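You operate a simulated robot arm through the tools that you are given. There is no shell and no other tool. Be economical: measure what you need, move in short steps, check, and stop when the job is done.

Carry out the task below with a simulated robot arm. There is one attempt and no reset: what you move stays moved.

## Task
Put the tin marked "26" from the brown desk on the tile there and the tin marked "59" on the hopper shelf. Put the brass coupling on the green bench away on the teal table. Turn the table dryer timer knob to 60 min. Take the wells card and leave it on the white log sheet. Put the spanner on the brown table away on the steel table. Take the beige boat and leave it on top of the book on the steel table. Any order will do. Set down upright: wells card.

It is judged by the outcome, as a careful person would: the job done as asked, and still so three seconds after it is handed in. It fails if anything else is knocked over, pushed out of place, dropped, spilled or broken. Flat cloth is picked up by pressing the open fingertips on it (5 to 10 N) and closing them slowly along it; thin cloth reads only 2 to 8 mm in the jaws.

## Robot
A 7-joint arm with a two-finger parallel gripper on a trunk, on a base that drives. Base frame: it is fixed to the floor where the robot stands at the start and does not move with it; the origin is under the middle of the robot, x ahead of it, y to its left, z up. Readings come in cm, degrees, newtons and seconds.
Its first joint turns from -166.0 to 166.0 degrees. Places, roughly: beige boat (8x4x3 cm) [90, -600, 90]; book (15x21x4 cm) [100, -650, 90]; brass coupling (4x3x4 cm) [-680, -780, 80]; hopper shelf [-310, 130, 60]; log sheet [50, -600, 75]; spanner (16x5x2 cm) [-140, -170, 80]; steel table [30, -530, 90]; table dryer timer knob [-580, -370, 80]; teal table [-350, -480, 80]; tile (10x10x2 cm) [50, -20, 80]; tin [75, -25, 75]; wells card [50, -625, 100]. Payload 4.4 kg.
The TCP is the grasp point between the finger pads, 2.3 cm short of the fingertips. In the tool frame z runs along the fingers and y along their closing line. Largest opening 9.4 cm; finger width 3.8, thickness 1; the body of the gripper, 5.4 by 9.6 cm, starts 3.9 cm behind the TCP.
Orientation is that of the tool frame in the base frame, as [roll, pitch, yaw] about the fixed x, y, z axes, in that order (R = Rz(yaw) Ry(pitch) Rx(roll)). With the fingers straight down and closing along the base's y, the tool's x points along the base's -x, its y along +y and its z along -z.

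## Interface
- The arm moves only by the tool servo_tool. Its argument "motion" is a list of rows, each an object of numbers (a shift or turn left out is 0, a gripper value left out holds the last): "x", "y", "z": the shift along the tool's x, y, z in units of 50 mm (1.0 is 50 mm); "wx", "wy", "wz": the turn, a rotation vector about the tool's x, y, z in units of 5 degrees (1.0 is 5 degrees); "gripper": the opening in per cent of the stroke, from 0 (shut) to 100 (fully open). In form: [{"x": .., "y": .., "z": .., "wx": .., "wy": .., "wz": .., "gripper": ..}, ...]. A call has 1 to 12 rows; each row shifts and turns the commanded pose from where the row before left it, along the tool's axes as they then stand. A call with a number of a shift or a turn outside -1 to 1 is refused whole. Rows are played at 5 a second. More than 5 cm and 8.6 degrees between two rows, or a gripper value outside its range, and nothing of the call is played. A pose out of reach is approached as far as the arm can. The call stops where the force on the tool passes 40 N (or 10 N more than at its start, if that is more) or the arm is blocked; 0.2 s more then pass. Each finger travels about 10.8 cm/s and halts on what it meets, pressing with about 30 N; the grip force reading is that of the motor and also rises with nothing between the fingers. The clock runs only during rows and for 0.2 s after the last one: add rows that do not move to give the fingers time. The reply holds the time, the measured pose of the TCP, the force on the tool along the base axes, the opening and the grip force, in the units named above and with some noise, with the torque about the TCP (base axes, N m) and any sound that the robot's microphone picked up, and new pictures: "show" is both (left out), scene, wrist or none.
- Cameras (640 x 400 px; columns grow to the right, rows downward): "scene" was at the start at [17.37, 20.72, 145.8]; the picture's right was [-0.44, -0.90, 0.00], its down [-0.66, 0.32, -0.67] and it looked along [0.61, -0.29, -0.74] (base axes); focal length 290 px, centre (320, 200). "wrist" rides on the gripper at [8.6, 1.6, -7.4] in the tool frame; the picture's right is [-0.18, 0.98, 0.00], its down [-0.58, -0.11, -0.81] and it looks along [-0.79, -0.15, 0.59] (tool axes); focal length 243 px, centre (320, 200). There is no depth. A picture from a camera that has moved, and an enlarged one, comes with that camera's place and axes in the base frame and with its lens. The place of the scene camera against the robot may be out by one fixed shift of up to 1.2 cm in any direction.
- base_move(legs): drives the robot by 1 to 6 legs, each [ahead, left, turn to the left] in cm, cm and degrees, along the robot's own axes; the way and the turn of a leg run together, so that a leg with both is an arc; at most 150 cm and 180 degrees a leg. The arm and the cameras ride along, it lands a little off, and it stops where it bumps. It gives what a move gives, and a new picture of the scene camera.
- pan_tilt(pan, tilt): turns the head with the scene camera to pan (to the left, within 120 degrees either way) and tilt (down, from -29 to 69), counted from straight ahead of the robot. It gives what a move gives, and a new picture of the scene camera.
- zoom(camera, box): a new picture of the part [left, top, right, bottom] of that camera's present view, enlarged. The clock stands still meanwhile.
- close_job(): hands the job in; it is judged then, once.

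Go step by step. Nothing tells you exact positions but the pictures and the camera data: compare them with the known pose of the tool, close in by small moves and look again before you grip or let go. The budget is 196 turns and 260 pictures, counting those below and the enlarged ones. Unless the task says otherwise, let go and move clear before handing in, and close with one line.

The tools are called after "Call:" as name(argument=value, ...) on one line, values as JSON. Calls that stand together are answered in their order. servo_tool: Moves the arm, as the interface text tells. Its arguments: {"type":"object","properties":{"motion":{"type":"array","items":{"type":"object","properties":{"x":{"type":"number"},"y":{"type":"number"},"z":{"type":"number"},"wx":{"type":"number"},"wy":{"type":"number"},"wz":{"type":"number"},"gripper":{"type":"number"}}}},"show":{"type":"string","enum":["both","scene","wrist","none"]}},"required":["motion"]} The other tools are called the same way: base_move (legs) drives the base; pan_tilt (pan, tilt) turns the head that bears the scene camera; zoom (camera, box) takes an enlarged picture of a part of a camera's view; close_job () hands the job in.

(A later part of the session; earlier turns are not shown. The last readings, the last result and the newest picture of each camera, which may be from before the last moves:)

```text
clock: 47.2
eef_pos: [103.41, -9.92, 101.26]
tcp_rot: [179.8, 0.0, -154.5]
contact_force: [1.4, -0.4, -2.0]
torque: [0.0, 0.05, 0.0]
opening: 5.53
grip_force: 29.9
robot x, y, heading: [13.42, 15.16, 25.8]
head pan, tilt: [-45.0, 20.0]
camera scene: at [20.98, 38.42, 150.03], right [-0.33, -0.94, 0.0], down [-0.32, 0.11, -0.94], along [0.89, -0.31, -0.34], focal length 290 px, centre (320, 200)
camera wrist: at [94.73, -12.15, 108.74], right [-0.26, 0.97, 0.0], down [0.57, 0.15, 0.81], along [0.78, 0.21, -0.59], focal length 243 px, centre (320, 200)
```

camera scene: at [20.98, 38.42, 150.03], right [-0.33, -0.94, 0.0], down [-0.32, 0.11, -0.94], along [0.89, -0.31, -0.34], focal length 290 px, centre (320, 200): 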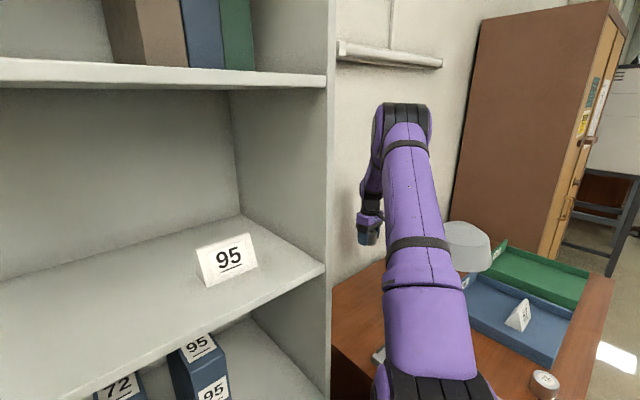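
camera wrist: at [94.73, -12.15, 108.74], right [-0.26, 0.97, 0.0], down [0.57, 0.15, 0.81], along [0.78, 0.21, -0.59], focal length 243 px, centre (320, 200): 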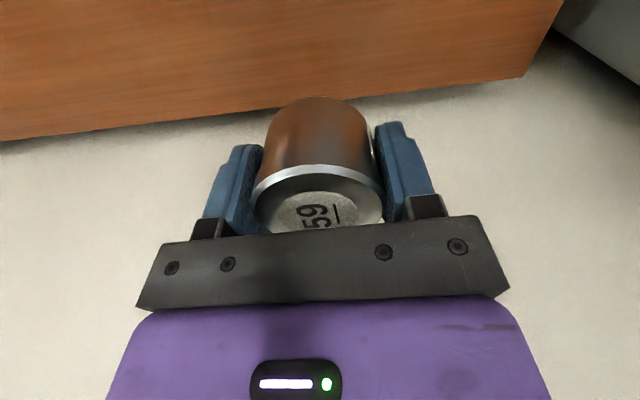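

Tin 59 is held. Retract along the same path and back off from the desk.

Call:
servo_tool(motion=[{"y": 1}, {"y": 1}, {"y": 1}, {"y": 1}, {"y": 1}, {"y": 0.7}, {"x": 1}, {"x": 1}, {"x": 1}, {"x": 0.6}], show="none")

Call:
pan_tilt(pan=120, tilt=20)

```text
clock: 49.4
eef_pos: [74.42, 7.96, 101.18]
tcp_rot: [-180.0, 0.0, -154.2]
contact_force: [1.1, 0.1, -0.9]
torque: [-0.01, 0.03, 0.0]
opening: 5.54
grip_force: 29.8
robot x, y, heading: [13.07, 15.79, 25.5]
head pan, tilt: [-45.0, 20.0]
```

```text
clock: 52.0
eef_pos: [74.54, 7.82, 101.21]
tcp_rot: [-180.0, -0.1, -154.5]
contact_force: [-0.8, 0.6, -0.9]
torque: [-0.05, -0.03, -0.01]
opening: 5.5
grip_force: 30.0
robot x, y, heading: [12.84, 15.58, 25.6]
head pan, tilt: [120.0, 20.0]
camera scene: at [4.45, 46.81, 150.04], right [0.57, 0.82, 0.0], down [0.28, -0.19, -0.94], along [-0.77, 0.53, -0.34], focal length 290 px, centre (320, 200)
```

scene: 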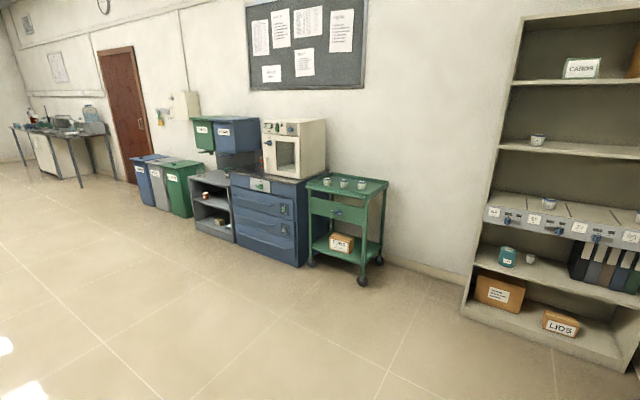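

The grey shelf below the green/blue wall hoppers is in the expected direction. I'll back out, turn left 90° and drive over in front of it.

Call:
base_move(legs=[[-70, 0, 0], [0, 0, 90], [50, 80, 0], [60, 80, 0]])

Call:
pan_tilt(pan=0, tilt=30)

```text
clock: 69.0
eef_pos: [-237.8, 68.56, 101.15]
tcp_rot: [179.9, -0.2, -61.6]
contact_force: [1.1, -0.7, -2.0]
torque: [0.01, -0.02, 0.01]
opening: 5.53
grip_force: 30.1
robot x, y, heading: [-242.01, 6.4, 118.5]
head pan, tilt: [120.0, 20.0]
camera scene: at [-272.23, -3.08, 150.04], right [-0.85, 0.52, 0.0], down [0.18, 0.29, -0.94], along [-0.49, -0.8, -0.34], focal length 290 px, centre (320, 200)
```

scene: 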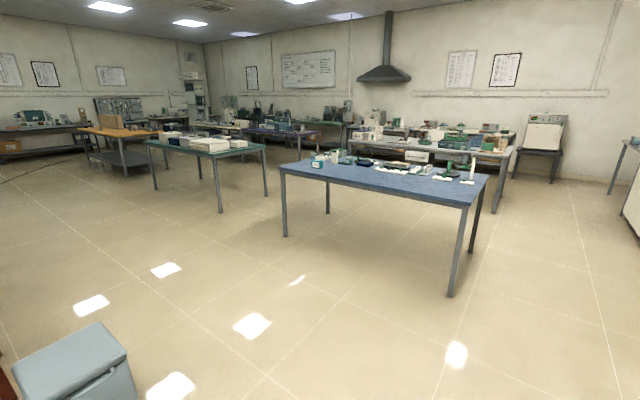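

```text
clock: 71.0
eef_pos: [-237.79, 68.5, 101.16]
tcp_rot: [179.9, -0.1, -61.6]
contact_force: [0.3, 0.5, -0.1]
torque: [0.0, 0.0, 0.0]
opening: 5.52
grip_force: 30.0
robot x, y, heading: [-242.1, 6.67, 118.6]
head pan, tilt: [0.0, 30.0]
camera scene: at [-271.68, 12.8, 148.43], right [0.88, 0.48, 0.0], down [0.24, -0.44, -0.87], along [-0.41, 0.76, -0.5], focal length 290 px, centre (320, 200)
```

scene: 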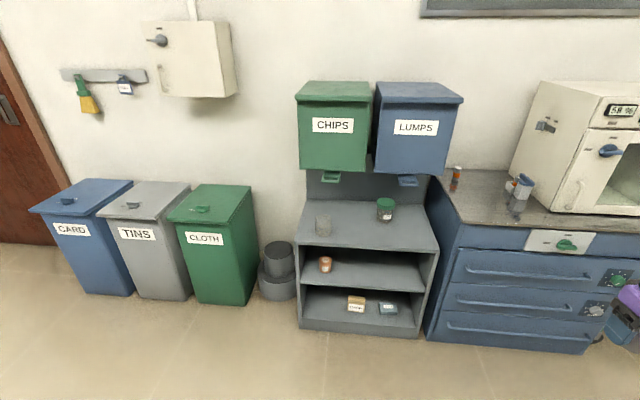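

Call:
zoom(camera="scene", box=[280, 160, 460, 340])

```text
2.22 times, centred on (370, 250) of scene
camera zoom: at [-271.68, 12.8, 148.43], right [0.88, 0.48, 0.0], down [0.24, -0.44, -0.87], along [-0.41, 0.76, -0.5], focal length 645 px, centre (209, 89)
```

zoom: 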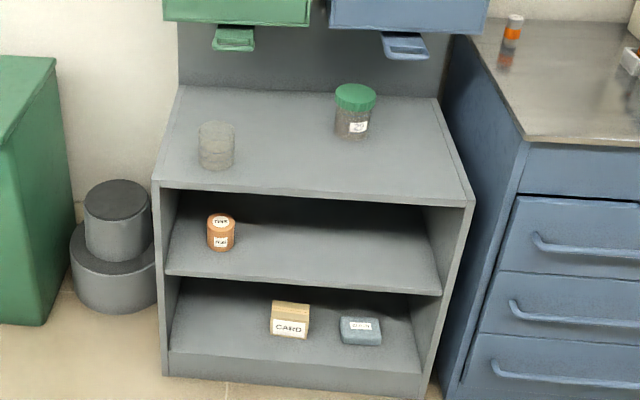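

The hopper shelf's top board has a free spot front-centre near (-307,126). I'll centre the arm in front of the robot at z≈80, then drive in.

Call:
servo_tool(motion=[{"x": -0.7}, {"x": -0.7}, {"y": 0.95}, {"y": 0.95}, {"y": 0.95}, {"y": 0.95}, {"y": 0.95}, {"y": 0.95}, {"y": 0.95}, {"z": 1}, {"z": 1}, {"z": 1}], show="none")

Call:
pan_tilt(pan=-10, tilt=40)

```text
clock: 73.6
eef_pos: [-270.35, 58.74, 86.34]
tcp_rot: [-179.9, 0.0, -61.6]
contact_force: [0.1, -0.7, -1.2]
torque: [0.04, 0.02, 0.02]
opening: 5.53
grip_force: 30.1
robot x, y, heading: [-242.06, 6.39, 118.4]
head pan, tilt: [0.0, 30.0]
```

```text
clock: 74.3
eef_pos: [-270.4, 58.75, 86.25]
tcp_rot: [-180.0, 0.0, -61.6]
contact_force: [0.0, -0.2, -1.3]
torque: [-0.01, 0.02, -0.01]
opening: 5.52
grip_force: 29.7
robot x, y, heading: [-242.24, 6.55, 118.7]
head pan, tilt: [-10.0, 40.0]
camera scene: at [-270.07, 12.92, 146.9], right [0.95, 0.32, 0.0], down [0.2, -0.61, -0.77], along [-0.24, 0.73, -0.64], focal length 290 px, centre (320, 200)
```

scene: 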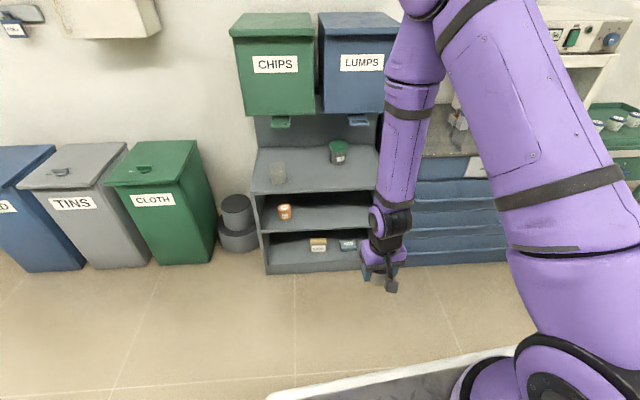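

Call:
base_move(legs=[[50, 0, 0]])

Call:
pan_tilt(pan=-5, tilt=45)

```text
clock: 77.2
eef_pos: [-294.81, 102.42, 86.26]
tcp_rot: [-180.0, -0.1, -61.1]
contact_force: [0.1, 0.1, -1.7]
torque: [0.0, -0.02, -0.02]
opening: 5.52
grip_force: 30.0
robot x, y, heading: [-266.39, 50.51, 118.9]
head pan, tilt: [-10.0, 40.0]
camera scene: at [-294.11, 56.5, 146.89], right [0.95, 0.32, 0.0], down [0.21, -0.61, -0.77], along [-0.25, 0.72, -0.64], focal length 290 px, centre (320, 200)
```

scene: 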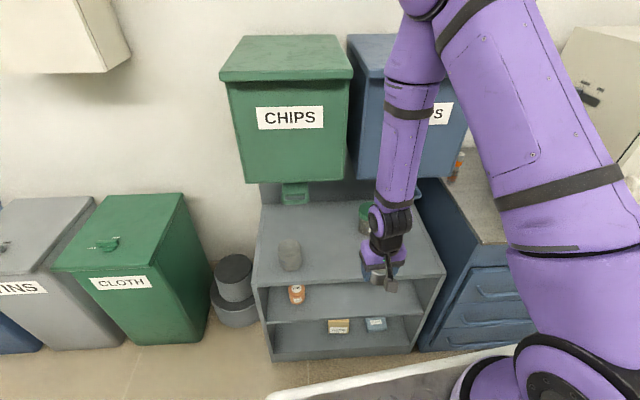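

```text
clock: 77.9
eef_pos: [-294.89, 102.37, 86.39]
tcp_rot: [-179.9, -0.2, -61.2]
contact_force: [-0.3, 0.7, -0.3]
torque: [0.0, -0.02, -0.02]
opening: 5.52
grip_force: 29.7
robot x, y, heading: [-266.25, 50.36, 118.9]
head pan, tilt: [-5.0, 45.0]
camera scene: at [-294.65, 55.89, 146.17], right [0.91, 0.41, 0.0], down [0.29, -0.65, -0.71], along [-0.29, 0.65, -0.71], focal length 290 px, centre (320, 200)
```

scene: 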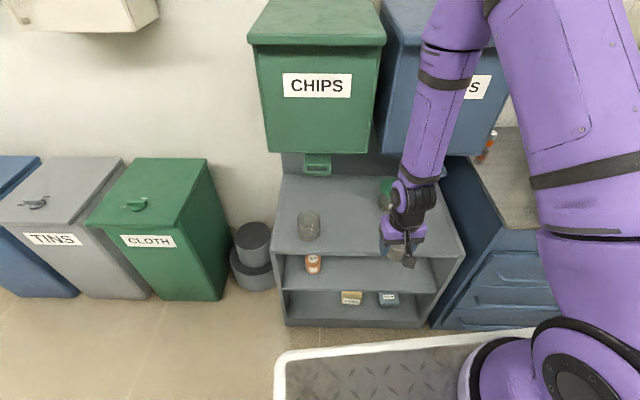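

Shelf edge is ~17 cm beyond the tin. Hopper fronts hang at z≈95, about 12 cm behind the edge, so I'll come in low and place close to the front.

Call:
servo_tool(motion=[{"z": 1}, {"z": 1}, {"z": 0.4}, {"x": -1}, {"x": -1}, {"x": -0.6}, {}], show="both")

```text
clock: 79.5
eef_pos: [-301.17, 113.83, 74.08]
tcp_rot: [-179.9, -0.2, -61.2]
contact_force: [0.0, -0.1, -1.1]
torque: [0.02, 0.0, -0.02]
opening: 5.52
grip_force: 30.1
robot x, y, heading: [-265.91, 50.06, 119.2]
head pan, tilt: [-5.0, 45.0]
camera scene: at [-294.65, 55.88, 146.17], right [0.91, 0.41, 0.0], down [0.29, -0.65, -0.71], along [-0.29, 0.65, -0.71], focal length 290 px, centre (320, 200)
camera wrist: at [-298.47, 105.59, 81.65], right [-0.95, -0.31, 0.0], down [-0.19, 0.56, 0.81], along [-0.25, 0.77, -0.59], focal length 243 px, centre (320, 200)
```

scene: 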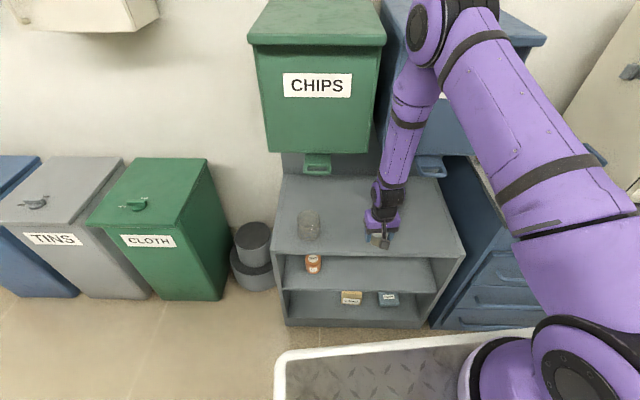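
wrist: 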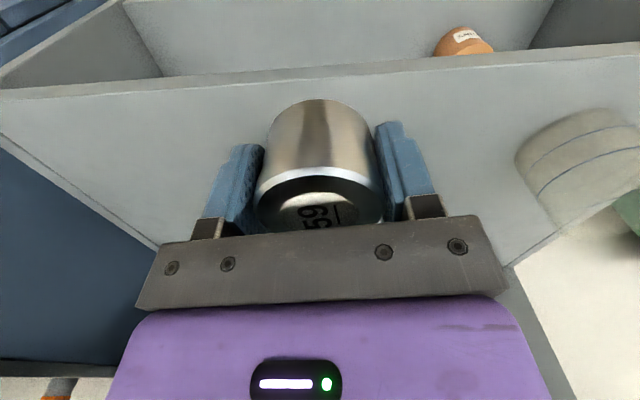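

Call:
servo_tool(motion=[{"x": -0.9}, {"x": -0.9}, {"z": 0.6}, {}], show="both")

```text
clock: 80.5
eef_pos: [-305.54, 121.51, 71.19]
tcp_rot: [180.0, -0.1, -61.1]
contact_force: [-0.5, -1.6, -1.6]
torque: [0.02, -0.01, 0.02]
opening: 5.53
grip_force: 29.1
robot x, y, heading: [-266.02, 50.36, 119.1]
head pan, tilt: [-5.0, 45.0]
camera scene: at [-294.65, 55.88, 146.17], right [0.91, 0.41, 0.0], down [0.29, -0.65, -0.71], along [-0.29, 0.65, -0.71], focal length 290 px, centre (320, 200)
camera wrist: at [-302.8, 113.27, 78.74], right [-0.95, -0.31, 0.0], down [-0.19, 0.56, 0.81], along [-0.25, 0.77, -0.59], focal length 243 px, centre (320, 200)
```

scene: 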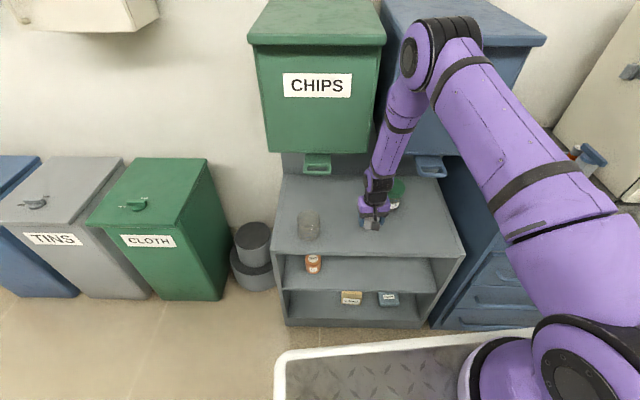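
wrist: 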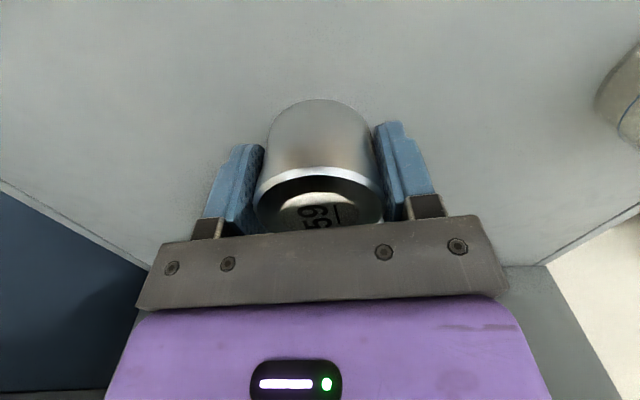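

Call:
servo_tool(motion=[{"z": 0.5}, {"z": 0.4}, {"z": 0.2}, {"z": 0.1}, {}], show="wrist")

```text
clock: 81.3
eef_pos: [-305.73, 121.72, 66.36]
tcp_rot: [180.0, 0.1, -61.2]
contact_force: [5.0, -6.2, 21.1]
torque: [-0.46, -0.39, -0.07]
opening: 5.54
grip_force: 30.5
robot x, y, heading: [-266.25, 50.47, 119.2]
head pan, tilt: [-5.0, 45.0]
stopped in row 4: the force on the tool passed its limit at 70 N (the readings are from after the stop); the commanded pose is now the measured one
camera wrist: at [-302.93, 113.44, 73.68], right [-0.95, -0.31, 0.0], down [-0.18, 0.56, 0.81], along [-0.25, 0.77, -0.59], focal length 243 px, centre (320, 200)
```

wrist: 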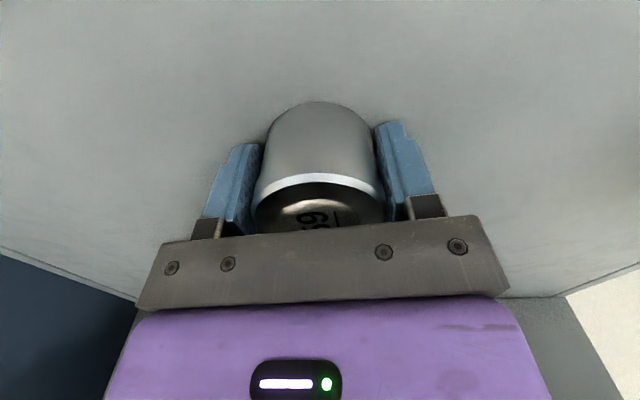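

Tin contacts the board. Ease off, release and rise slightly to check.

Call:
servo_tool(motion=[{"z": -0.04}, {"gripper": 80}, {"gripper": 80}, {"gripper": 100}, {"z": -0.5}, {"z": -0.5}, {"z": -0.3}], show="both")

```text
clock: 82.9
eef_pos: [-305.7, 121.67, 72.75]
tcp_rot: [-179.9, -0.1, -61.1]
contact_force: [-0.3, 0.3, -0.3]
torque: [0.01, 0.01, 0.01]
opening: 9.4
grip_force: 0.0
robot x, y, heading: [-266.29, 50.54, 119.0]
head pan, tilt: [-5.0, 45.0]
camera scene: at [-294.65, 55.9, 146.16], right [0.91, 0.41, 0.0], down [0.29, -0.65, -0.71], along [-0.29, 0.65, -0.71], focal length 290 px, centre (320, 200)
camera wrist: at [-302.99, 113.41, 80.2], right [-0.95, -0.31, 0.0], down [-0.19, 0.56, 0.81], along [-0.25, 0.77, -0.59], focal length 243 px, centre (320, 200)
```

scene: 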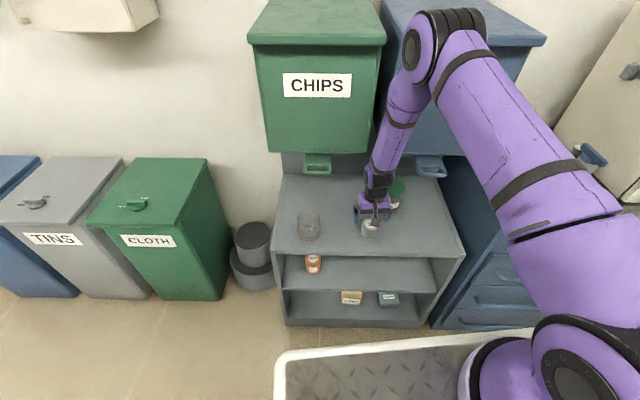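
wrist: 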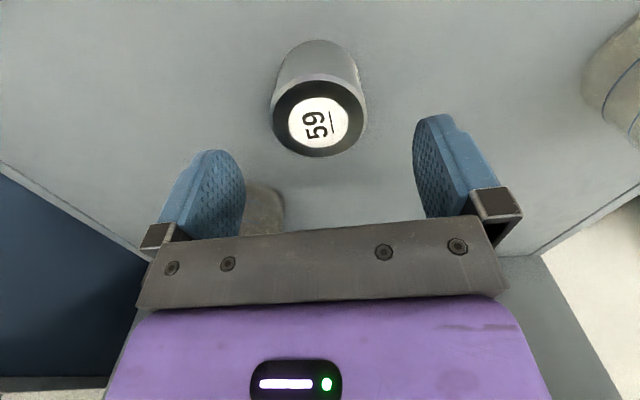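

Tin 59 stands upright on the hopper shelf. Retract, then look toward the dryer area.

Call:
servo_tool(motion=[{"z": -0.5}, {"x": 1}, {"x": 1}, {"x": 1}, {"x": 1}, {"z": -1}, {"z": -1}, {"z": -1}, {"z": -1}], show="none")

Call:
base_move(legs=[[-60, 0, 0], [0, 0, 100]])

Call:
pan_tilt(pan=0, tilt=20)

Call:
pan_tilt(pan=50, tilt=20)

```text
clock: 84.9
eef_pos: [-295.81, 104.41, 95.31]
tcp_rot: [-180.0, 0.0, -61.0]
contact_force: [0.7, 1.6, -1.3]
torque: [-0.06, -0.02, 0.02]
opening: 9.41
grip_force: 0.0
robot x, y, heading: [-266.3, 50.26, 119.0]
head pan, tilt: [-5.0, 45.0]
```

```text
clock: 92.5
eef_pos: [-284.47, -40.9, 95.27]
tcp_rot: [-180.0, 0.0, 39.3]
contact_force: [-0.4, -0.3, -0.8]
torque: [-0.03, 0.0, -0.03]
opening: 9.41
grip_force: 0.1
robot x, y, heading: [-236.64, -1.68, -140.9]
head pan, tilt: [-5.0, 45.0]
camera scene: at [-235.99, -30.48, 146.17], right [-0.56, 0.83, 0.0], down [0.58, 0.4, -0.71], along [-0.58, -0.4, -0.71], focal length 290 px, centre (320, 200)
```

scene: 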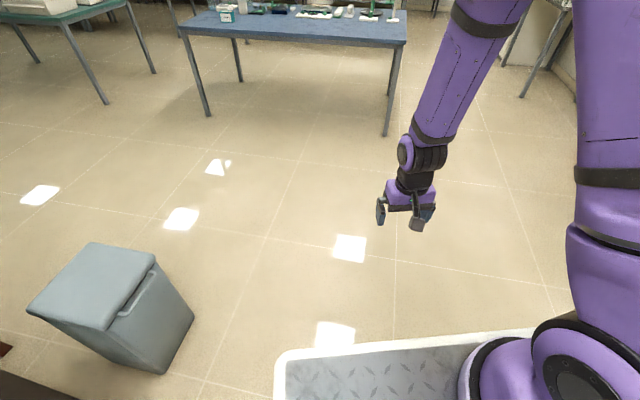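

```text
clock: 93.4
eef_pos: [-284.4, -40.87, 95.26]
tcp_rot: [-179.9, 0.0, 39.2]
contact_force: [-0.6, 0.7, -0.9]
torque: [0.0, 0.01, -0.02]
opening: 9.41
grip_force: 0.0
robot x, y, heading: [-236.55, -1.9, -140.5]
head pan, tilt: [0.0, 20.0]
camera scene: at [-236.48, -31.79, 150.03], right [-0.63, 0.77, 0.0], down [0.27, 0.22, -0.94], along [-0.73, -0.6, -0.34], focal length 290 px, centre (320, 200)
```

scene: 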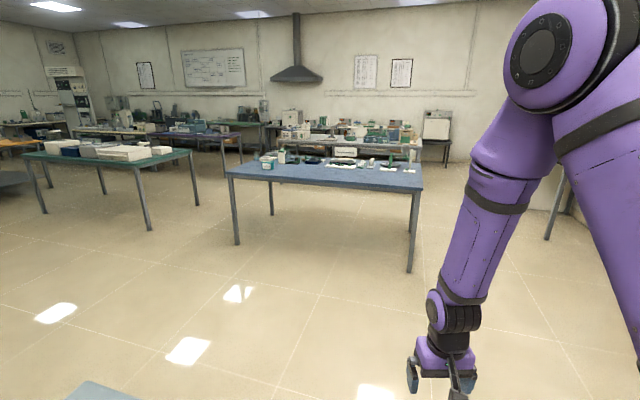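

```text
clock: 94.6
eef_pos: [-284.46, -40.93, 95.39]
tcp_rot: [-179.9, 0.1, 39.3]
contact_force: [-0.7, -0.8, 0.0]
torque: [-0.04, 0.02, -0.01]
opening: 9.4
grip_force: 0.0
robot x, y, heading: [-236.69, -2.08, -140.7]
head pan, tilt: [50.0, 20.0]
camera scene: at [-229.39, -35.2, 150.03], right [-1.0, 0.01, 0.0], down [0.0, 0.34, -0.94], along [-0.01, -0.94, -0.34], focal length 290 px, centre (320, 200)
```

scene: 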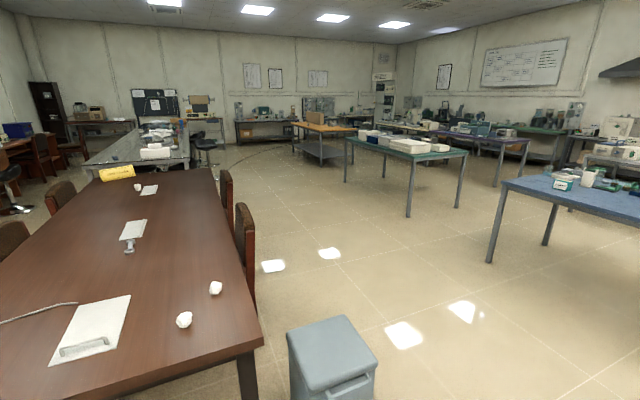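

Call:
pan_tilt(pan=0, tilt=18)

Call:
zoom(camera="scene", box=[220, 90, 460, 240])

Call:
zoom(camera="scene", box=[0, 80, 240, 230])

```text
clock: 95.8
eef_pos: [-284.3, -40.88, 95.29]
tcp_rot: [179.9, 0.1, 39.3]
contact_force: [-0.6, -1.0, 0.7]
torque: [0.01, 0.04, 0.0]
opening: 9.39
grip_force: 0.0
robot x, y, heading: [-236.62, -2.13, -140.7]
head pan, tilt: [0.0, 18.0]
camera scene: at [-236.49, -31.81, 150.36], right [-0.63, 0.77, 0.0], down [0.24, 0.2, -0.95], along [-0.73, -0.6, -0.31], focal length 290 px, centre (320, 200)
```

scene: 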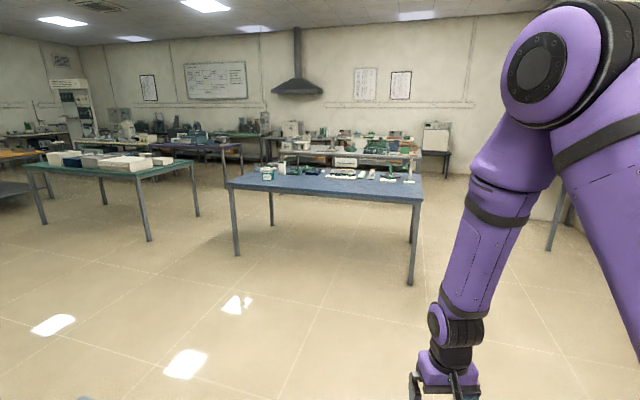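

```text
2.67 times, centred on (340, 165) of scene
camera zoom: at [-236.49, -31.81, 150.36], right [-0.63, 0.77, 0.0], down [0.24, 0.2, -0.95], along [-0.73, -0.6, -0.31], focal length 774 px, centre (267, 293)
```

zoom: 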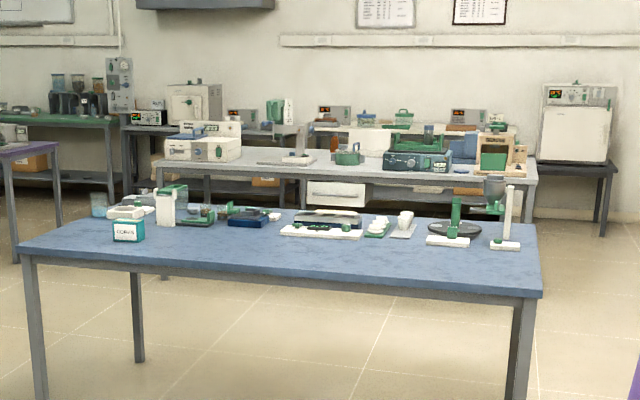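

```text
2.67 times, centred on (120, 155) of scene
camera zoom: at [-236.49, -31.81, 150.36], right [-0.63, 0.77, 0.0], down [0.24, 0.2, -0.95], along [-0.73, -0.6, -0.31], focal length 774 px, centre (853, 320)
```

zoom: 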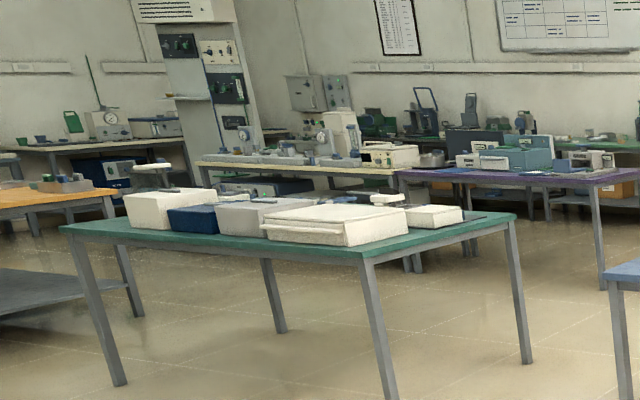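

The dryer appears to be the cream box at the end of the grey table behind the blue table. I'll drive to the aisle between the blue and teal tables.

Call:
base_move(legs=[[0, 0, -13.7], [110, 0, 0], [40, 140, 0], [0, 85, 0]])

Call:
pan_tilt(pan=0, tilt=35)

```text
clock: 113.2
eef_pos: [-327.3, -295.66, 95.2]
tcp_rot: [179.9, 0.0, 26.3]
contact_force: [0.3, -0.3, -0.1]
torque: [0.04, 0.0, 0.0]
opening: 9.42
grip_force: 0.0
robot x, y, heading: [-272.33, -268.66, -153.6]
head pan, tilt: [0.0, 18.0]
camera scene: at [-278.77, -297.57, 150.36], right [-0.44, 0.9, 0.0], down [0.28, 0.14, -0.95], along [-0.85, -0.42, -0.31], focal length 290 px, centre (320, 200)
```

scene: 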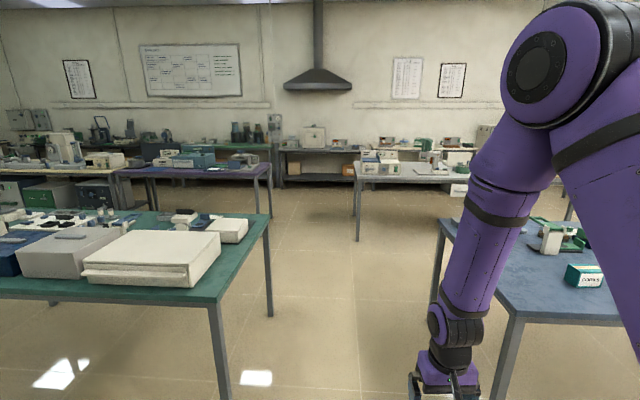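

```text
clock: 114.0
eef_pos: [-327.39, -295.66, 95.24]
tcp_rot: [-180.0, 0.1, 26.3]
contact_force: [1.0, -0.1, 0.3]
torque: [-0.04, 0.02, 0.02]
opening: 9.4
grip_force: 0.1
robot x, y, heading: [-272.08, -268.36, -153.6]
head pan, tilt: [0.0, 35.0]
camera scene: at [-278.3, -297.34, 147.65], right [-0.44, 0.9, 0.0], down [0.51, 0.25, -0.82], along [-0.73, -0.36, -0.57], focal length 290 px, centre (320, 200)
```

scene: 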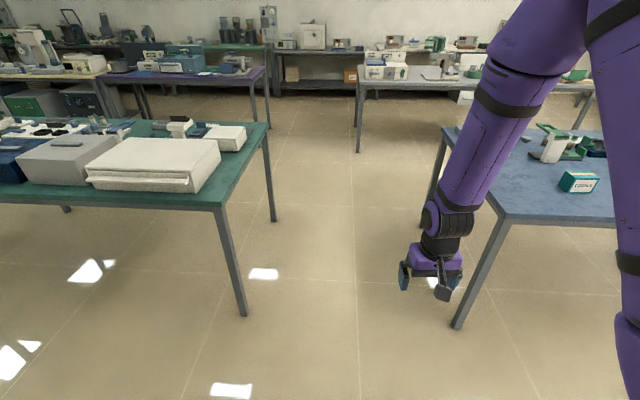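

Aisle is clear and about 120 cm wide. Driving through.

Call:
base_move(legs=[[115, 3, 0], [115, 0, 0]])

Call:
pan_tilt(pan=-25, tilt=30)

```text
clock: 125.1
eef_pos: [-527.96, -397.44, 95.23]
tcp_rot: [180.0, 0.1, 25.7]
contact_force: [1.2, 0.9, 0.5]
torque: [-0.01, 0.01, 0.01]
opening: 9.37
grip_force: 0.1
robot x, y, heading: [-472.79, -371.0, -154.3]
head pan, tilt: [0.0, 35.0]
camera scene: at [-479.0, -399.55, 147.65], right [-0.44, 0.9, 0.0], down [0.52, 0.25, -0.82], along [-0.74, -0.36, -0.57], focal length 290 px, centre (320, 200)
```

scene: 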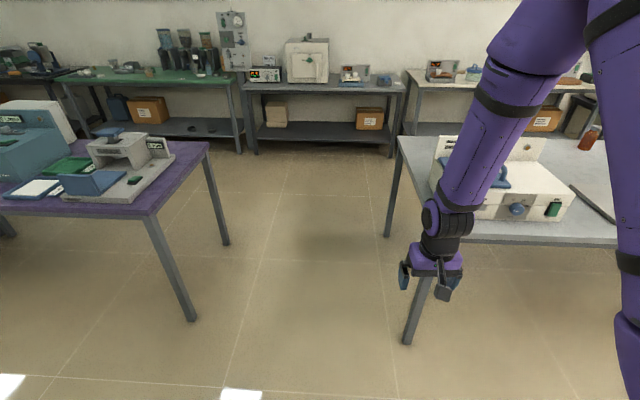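

```text
clock: 126.0
eef_pos: [-527.95, -397.51, 95.33]
tcp_rot: [-179.9, 0.1, 25.7]
contact_force: [-0.7, 0.5, -0.4]
torque: [0.02, -0.03, -0.02]
opening: 9.41
grip_force: 0.1
robot x, y, heading: [-472.78, -370.87, -154.1]
head pan, tilt: [-25.0, 30.0]
camera scene: at [-480.12, -395.85, 148.43], right [-0.02, 1.0, 0.0], down [0.5, 0.01, -0.87], along [-0.87, -0.01, -0.5], focal length 290 px, centre (320, 200)
```

scene: 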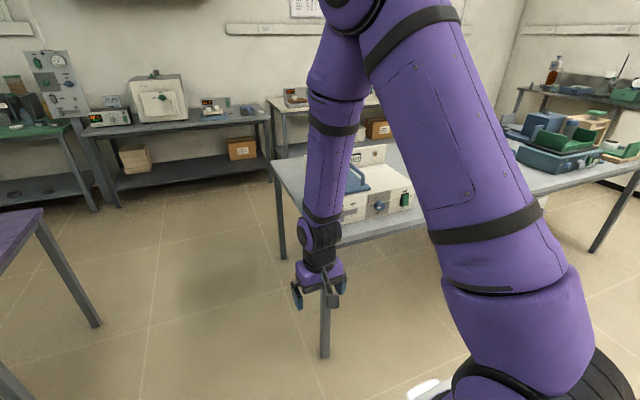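

Call:
zoom(camera="scene", box=[330, 130, 450, 230])

Call:
servo_tool(motion=[{}], show="wrist")

```text
4.00 times, centred on (390, 180) of scene
camera zoom: at [-480.12, -395.85, 148.43], right [-0.02, 1.0, 0.0], down [0.5, 0.01, -0.87], along [-0.87, -0.01, -0.5], focal length 1161 px, centre (40, 280)
```

zoom: 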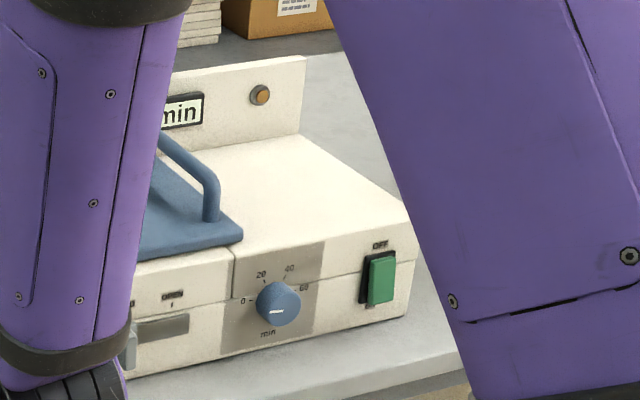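

```text
clock: 126.3
eef_pos: [-527.98, -397.48, 95.26]
tcp_rot: [179.9, 0.1, 25.7]
contact_force: [-0.7, 1.3, -0.1]
torque: [-0.01, 0.01, 0.0]
opening: 9.38
grip_force: 0.0
robot x, y, heading: [-472.52, -371.3, -154.2]
head pan, tilt: [-25.0, 30.0]
camera wrist: at [-519.64, -395.06, 102.77], right [0.26, -0.97, 0.0], down [-0.57, -0.15, 0.81], along [-0.78, -0.21, -0.59], focal length 243 px, centre (320, 200)
```

wrist: 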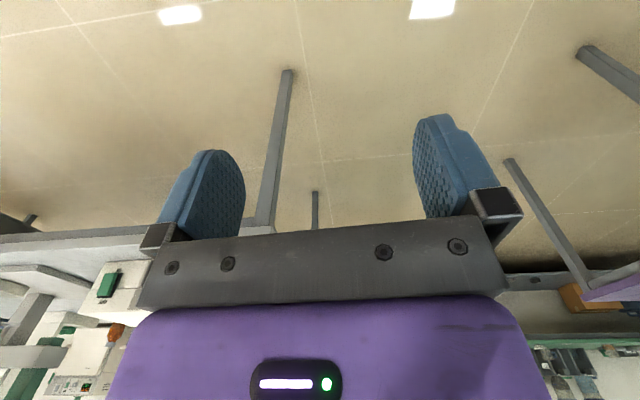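

Call:
zoom(camera="scene", box=[380, 190, 420, 220])

```text
13.33 times, centred on (400, 205) of scene
camera zoom: at [-480.12, -395.85, 148.43], right [-0.01, 1.0, 0.0], down [0.5, 0.01, -0.87], along [-0.87, -0.01, -0.5], focal length 3870 px, centre (-747, 133)
```

zoom: 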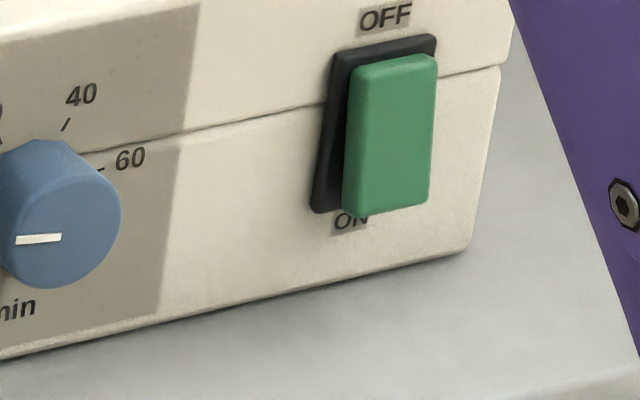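

Call:
zoom(camera="scene", box=[365, 190, 405, 220])

```text
13.33 times, centred on (385, 205) of scene
camera zoom: at [-480.12, -395.85, 148.43], right [-0.01, 1.0, 0.0], down [0.5, 0.01, -0.87], along [-0.87, -0.01, -0.5], focal length 3870 px, centre (-547, 133)
```

zoom: 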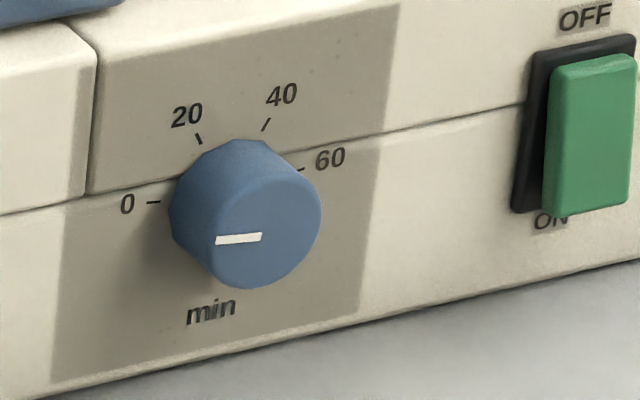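

The pointer is at 0 and needs a 180° clockwise turn to 60, on a vertical front panel, so the tool must go horizontal and turn in several grips. First move a little closer and bring the tool right.

Call:
base_move(legs=[[20, -8, 0]])

Call:
servo_tool(motion=[{"x": -0.6, "y": -0.75}, {"y": -1}, {"y": -1}, {"y": -1}, {"y": -1}, {"y": -1}, {"y": -1}, {"y": -1}], show="scene")

```text
clock: 128.0
eef_pos: [-549.5, -398.99, 95.24]
tcp_rot: [-180.0, 0.0, 25.7]
contact_force: [0.1, -0.5, -0.5]
torque: [0.0, -0.06, 0.01]
opening: 9.38
grip_force: 0.0
robot x, y, heading: [-494.0, -372.49, -154.3]
head pan, tilt: [-25.0, 30.0]
camera scene: at [-501.61, -397.34, 148.43], right [-0.01, 1.0, 0.0], down [0.5, 0.01, -0.87], along [-0.87, -0.01, -0.5], focal length 290 px, centre (320, 200)
```

scene: 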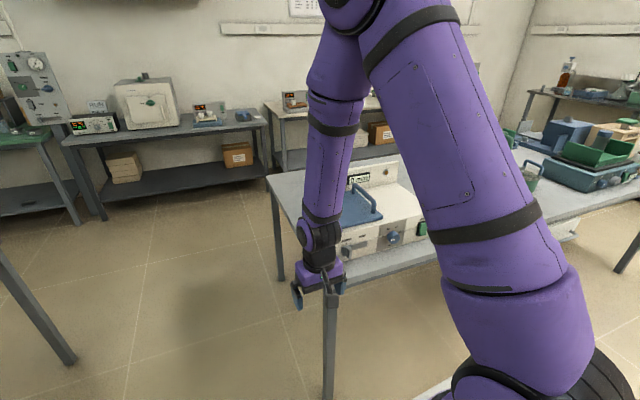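

```text
clock: 129.8
eef_pos: [-568.87, -365.37, 95.3]
tcp_rot: [-179.9, 0.1, 25.8]
contact_force: [-0.7, -1.1, 0.1]
torque: [0.07, 0.02, -0.01]
opening: 9.42
grip_force: 0.1
robot x, y, heading: [-493.7, -372.26, -154.4]
head pan, tilt: [-25.0, 30.0]
camera scene: at [-501.56, -397.4, 148.42], right [-0.01, 1.0, 0.0], down [0.5, 0.01, -0.87], along [-0.87, -0.01, -0.5], focal length 290 px, centre (320, 200)
```

scene: 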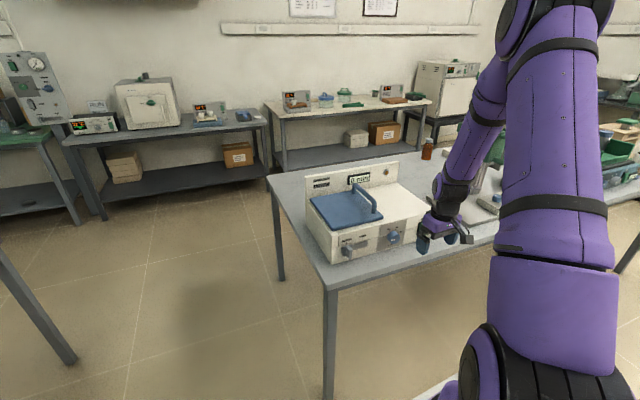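

Knob face is about (-589,-371.5,82); table top z≈75.5. Now pitch the tool up to horizontal in free space.

Call:
servo_tool(motion=[{"wy": -1}, {"wy": -1}, {"wy": -1}, {"wy": -1}, {"wy": -1}, {"wy": -1}, {"wy": -1}, {"wy": -1}, {"wy": -1}, {"wy": -1}, {"wy": -1}, {"wy": -1}], show="none")

Call:
servo_tool(motion=[{"wy": -1}, {"wy": -1}, {"wy": -1}, {"wy": -1}, {"wy": -1}, {"wy": -1}, {"wz": 1}, {"wz": 1}, {"wz": 1}, {"wz": 1}, {"wz": 1}, {"wz": 1}], show="scene")

```text
clock: 132.4
eef_pos: [-569.14, -365.3, 95.38]
tcp_rot: [-180.0, 60.2, 25.8]
contact_force: [-0.3, -0.3, 0.6]
torque: [0.04, 0.0, -0.01]
opening: 9.4
grip_force: 0.0
robot x, y, heading: [-494.28, -372.12, -154.1]
head pan, tilt: [-25.0, 30.0]
```

```text
clock: 135.0
eef_pos: [-568.96, -365.34, 95.23]
tcp_rot: [89.9, 59.9, -64.4]
contact_force: [-0.8, 0.6, -0.2]
torque: [-0.04, 0.01, 0.0]
opening: 9.41
grip_force: 0.1
robot x, y, heading: [-494.31, -372.44, -154.5]
head pan, tilt: [-25.0, 30.0]
camera scene: at [-501.6, -397.33, 148.43], right [-0.01, 1.0, 0.0], down [0.5, 0.01, -0.87], along [-0.87, -0.01, -0.5], focal length 290 px, centre (320, 200)
```

scene: 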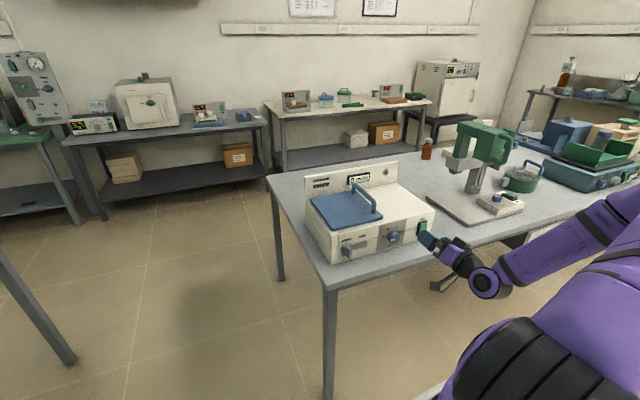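

Call:
servo_tool(motion=[{"wz": 1}, {"wz": 1}, {"wz": 1}, {"wz": 1}, {"wz": 1}, {"wz": 1}, {"wz": 1}, {"wz": 1}, {"wz": 1}, {"wz": 1}, {"wz": 1}, {"wz": 1, "gripper": 70}], show="wrist")

Call:
zoom(camera="scene", box=[320, 180, 480, 300])

```text
clock: 137.6
eef_pos: [-569.12, -365.21, 95.29]
tcp_rot: [90.0, -0.1, -64.3]
contact_force: [0.7, -0.1, -0.6]
torque: [-0.07, -0.03, -0.04]
opening: 6.58
grip_force: 0.1
robot x, y, heading: [-494.02, -372.12, -154.2]
head pan, tilt: [-25.0, 30.0]
camera wrist: at [-558.64, -369.78, 96.95], right [-0.08, 0.17, 0.98], down [0.47, 0.87, -0.11], along [-0.88, 0.46, -0.15], focal length 243 px, centre (320, 200)
```

wrist: 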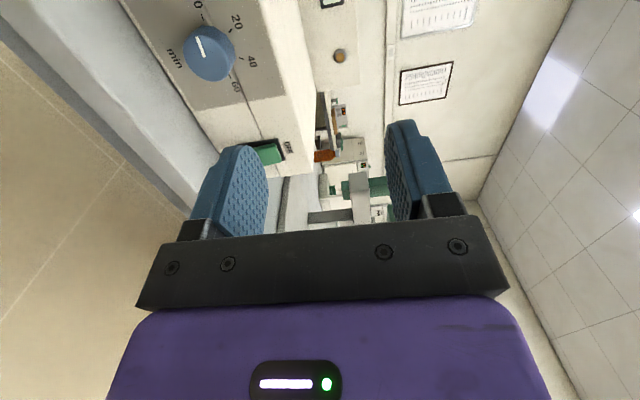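

```text
3.33 times, centred on (400, 240) of scene
camera zoom: at [-501.6, -397.33, 148.43], right [-0.01, 1.0, 0.0], down [0.5, 0.01, -0.87], along [-0.87, -0.01, -0.5], focal length 968 px, centre (53, 67)
```

zoom: 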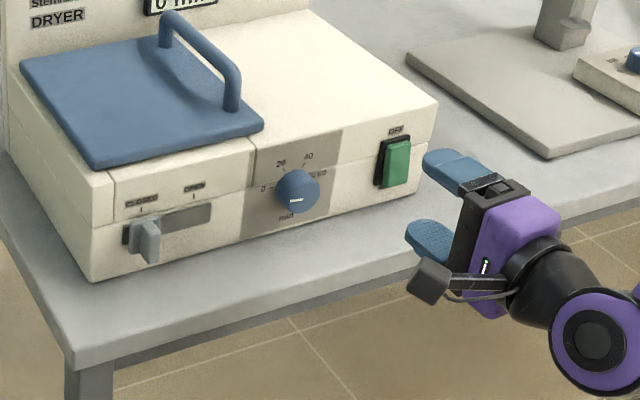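

Wrist view gives the knob face at about (-589.4,-373.2,82.7). I'll lower to the knob's height and line up before approaching.

Call:
servo_tool(motion=[{"x": -0.32, "y": -0.8}, {"y": -0.9}, {"y": -0.82}, {"z": 1}, {"z": 0.8}, {}], show="wrist")

Call:
zoom(camera="scene", box=[340, 200, 460, 290])

```text
clock: 139.0
eef_pos: [-577.93, -367.88, 82.72]
tcp_rot: [90.0, 0.0, -64.3]
contact_force: [0.4, -1.0, -0.5]
torque: [0.01, 0.02, 0.0]
opening: 6.57
grip_force: 0.1
robot x, y, heading: [-494.05, -372.07, -154.2]
head pan, tilt: [-25.0, 30.0]
camera wrist: at [-567.54, -372.29, 84.36], right [-0.08, 0.17, 0.98], down [0.47, 0.87, -0.11], along [-0.88, 0.46, -0.15], focal length 243 px, centre (320, 200)
```

wrist: 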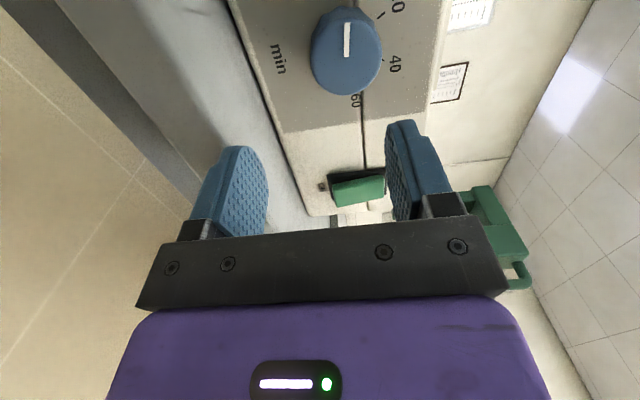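

```text
4.44 times, centred on (400, 245) of scene
camera zoom: at [-501.59, -397.33, 148.43], right [-0.01, 1.0, 0.0], down [0.5, 0.01, -0.87], along [-0.87, -0.01, -0.5], focal length 1290 px, centre (-36, 0)
```

zoom: 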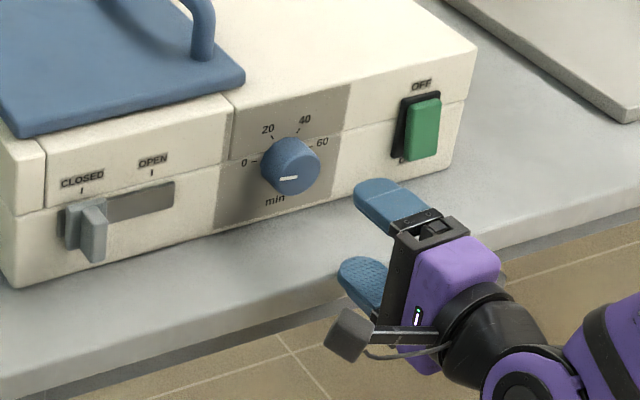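

Two-view triangulation puts the face at z≈84.7, ~8.5 cm ahead. Correct up 2 cm, left 1.4 cm, and advance 4 cm.

Call:
servo_tool(motion=[{"x": 0.28, "y": 0.4}, {"z": 0.8}, {}], show="wrist")

Call:
zoom(camera="scene", box=[340, 200, 460, 290])

```text
clock: 139.8
eef_pos: [-580.92, -370.86, 85.0]
tcp_rot: [90.0, -0.1, -64.3]
contact_force: [1.0, 0.6, -1.0]
torque: [-0.04, 0.01, -0.02]
opening: 6.56
grip_force: 0.1
robot x, y, heading: [-494.18, -372.09, -154.4]
head pan, tilt: [-25.0, 30.0]
camera wrist: at [-570.49, -375.36, 86.41], right [-0.08, 0.17, 0.98], down [0.47, 0.87, -0.11], along [-0.88, 0.46, -0.15], focal length 243 px, centre (320, 200)
```

wrist: 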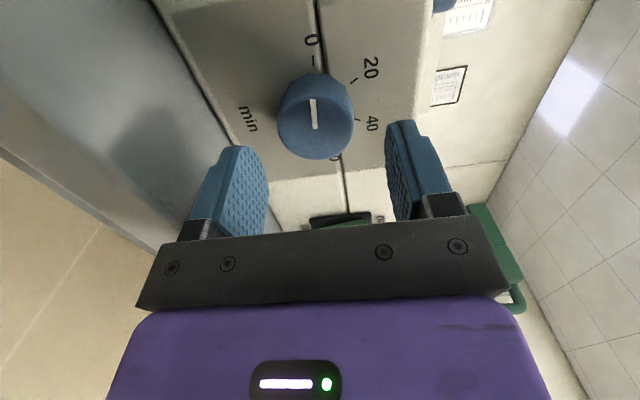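

```text
4.44 times, centred on (400, 245) of scene
camera zoom: at [-501.6, -397.33, 148.43], right [-0.01, 1.0, 0.0], down [0.5, 0.01, -0.87], along [-0.87, -0.01, -0.5], focal length 1290 px, centre (-36, 0)
```

zoom: 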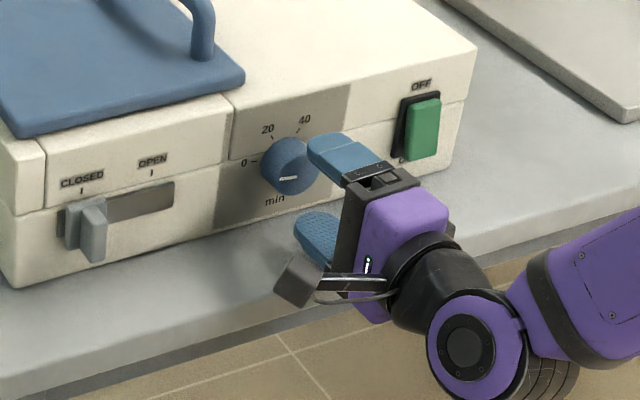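

Well aligned. Advance 3.3 cm and close on the knob.

Call:
servo_tool(motion=[{"y": -0.08, "z": 0.4}, {"z": 0.26}, {}], show="wrist")

Call:
zoom(camera="scene", box=[340, 200, 460, 290])

```text
clock: 140.6
eef_pos: [-583.93, -372.05, 84.27]
tcp_rot: [89.9, 0.0, -64.3]
contact_force: [-0.1, 1.3, 0.3]
torque: [0.01, -0.02, -0.01]
opening: 6.57
grip_force: 0.1
robot x, y, heading: [-494.05, -372.65, -154.0]
head pan, tilt: [-25.0, 30.0]
camera wrist: at [-573.49, -376.6, 85.94], right [-0.08, 0.17, 0.98], down [0.47, 0.87, -0.11], along [-0.88, 0.46, -0.15], focal length 243 px, centre (320, 200)
```

wrist: 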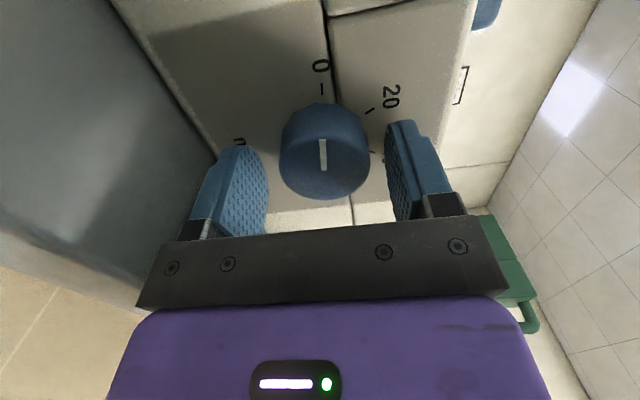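

```text
4.44 times, centred on (400, 245) of scene
camera zoom: at [-501.6, -397.33, 148.43], right [-0.01, 1.0, 0.0], down [0.5, 0.01, -0.87], along [-0.87, -0.01, -0.5], focal length 1290 px, centre (-36, 0)
```

zoom: 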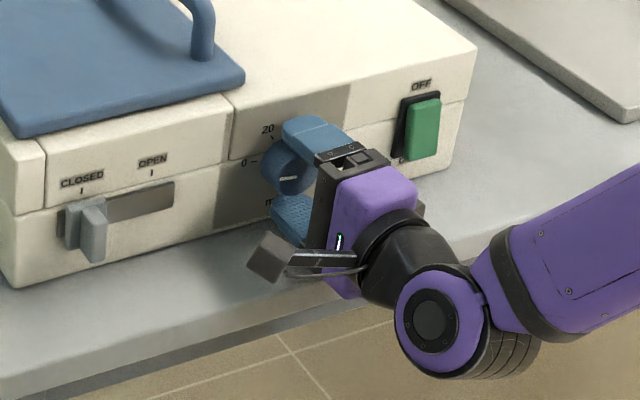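

Call:
servo_tool(motion=[{"x": 0.09, "y": 0.04, "z": 0.14}, {"gripper": 45}, {"gripper": 35}, {"gripper": 35}, {}], show="wrist")

```text
clock: 141.1
eef_pos: [-583.86, -372.21, 84.28]
tcp_rot: [90.0, 0.0, -64.7]
contact_force: [11.7, 5.7, 9.8]
torque: [-0.27, 0.21, -0.04]
opening: 4.7
grip_force: 5.2
robot x, y, heading: [-494.04, -372.24, -154.2]
head pan, tilt: [-25.0, 30.0]
stopped in row 2: the force on the tool passed its limit at 44 N (the readings are from after the stop); the commanded pose is now the measured one
camera wrist: at [-573.6, -376.83, 86.0], right [-0.08, 0.17, 0.98], down [0.48, 0.87, -0.11], along [-0.87, 0.46, -0.15], focal length 243 px, centre (320, 200)
```

wrist: 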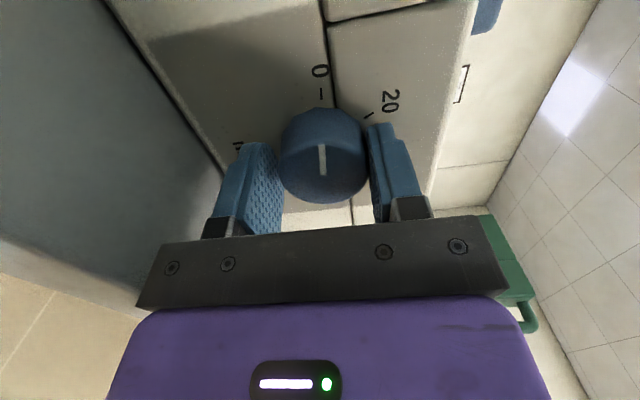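

Fingertips touched the panel slightly and the upper finger touched first. Back off 3 mm, raise 2–3 mm, and close.

Call:
servo_tool(motion=[{"z": -0.08, "gripper": 55}, {"y": 0.05}, {"gripper": 40}, {"gripper": 35}, {"gripper": 35}, {}], show="wrist")

```text
clock: 142.5
eef_pos: [-583.73, -372.21, 84.5]
tcp_rot: [89.9, -0.1, -64.6]
contact_force: [-5.6, -0.6, 11.2]
torque: [-0.32, 0.6, 0.16]
opening: 4.19
grip_force: 45.4
robot x, y, heading: [-494.04, -372.47, -154.2]
head pan, tilt: [-25.0, 30.0]
camera wrist: at [-573.4, -376.69, 86.25], right [-0.08, 0.17, 0.98], down [0.48, 0.87, -0.11], along [-0.87, 0.46, -0.15], focal length 243 px, centre (320, 200)
```

wrist: 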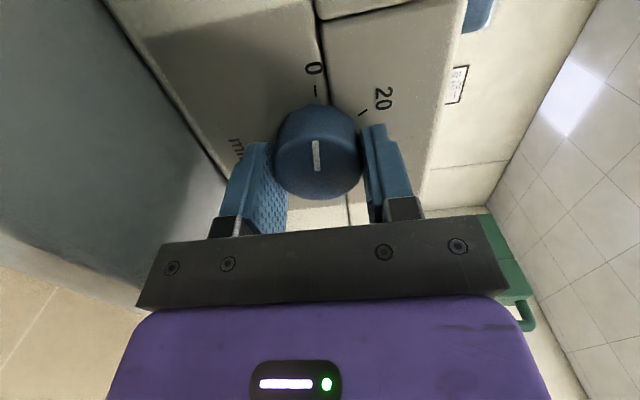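

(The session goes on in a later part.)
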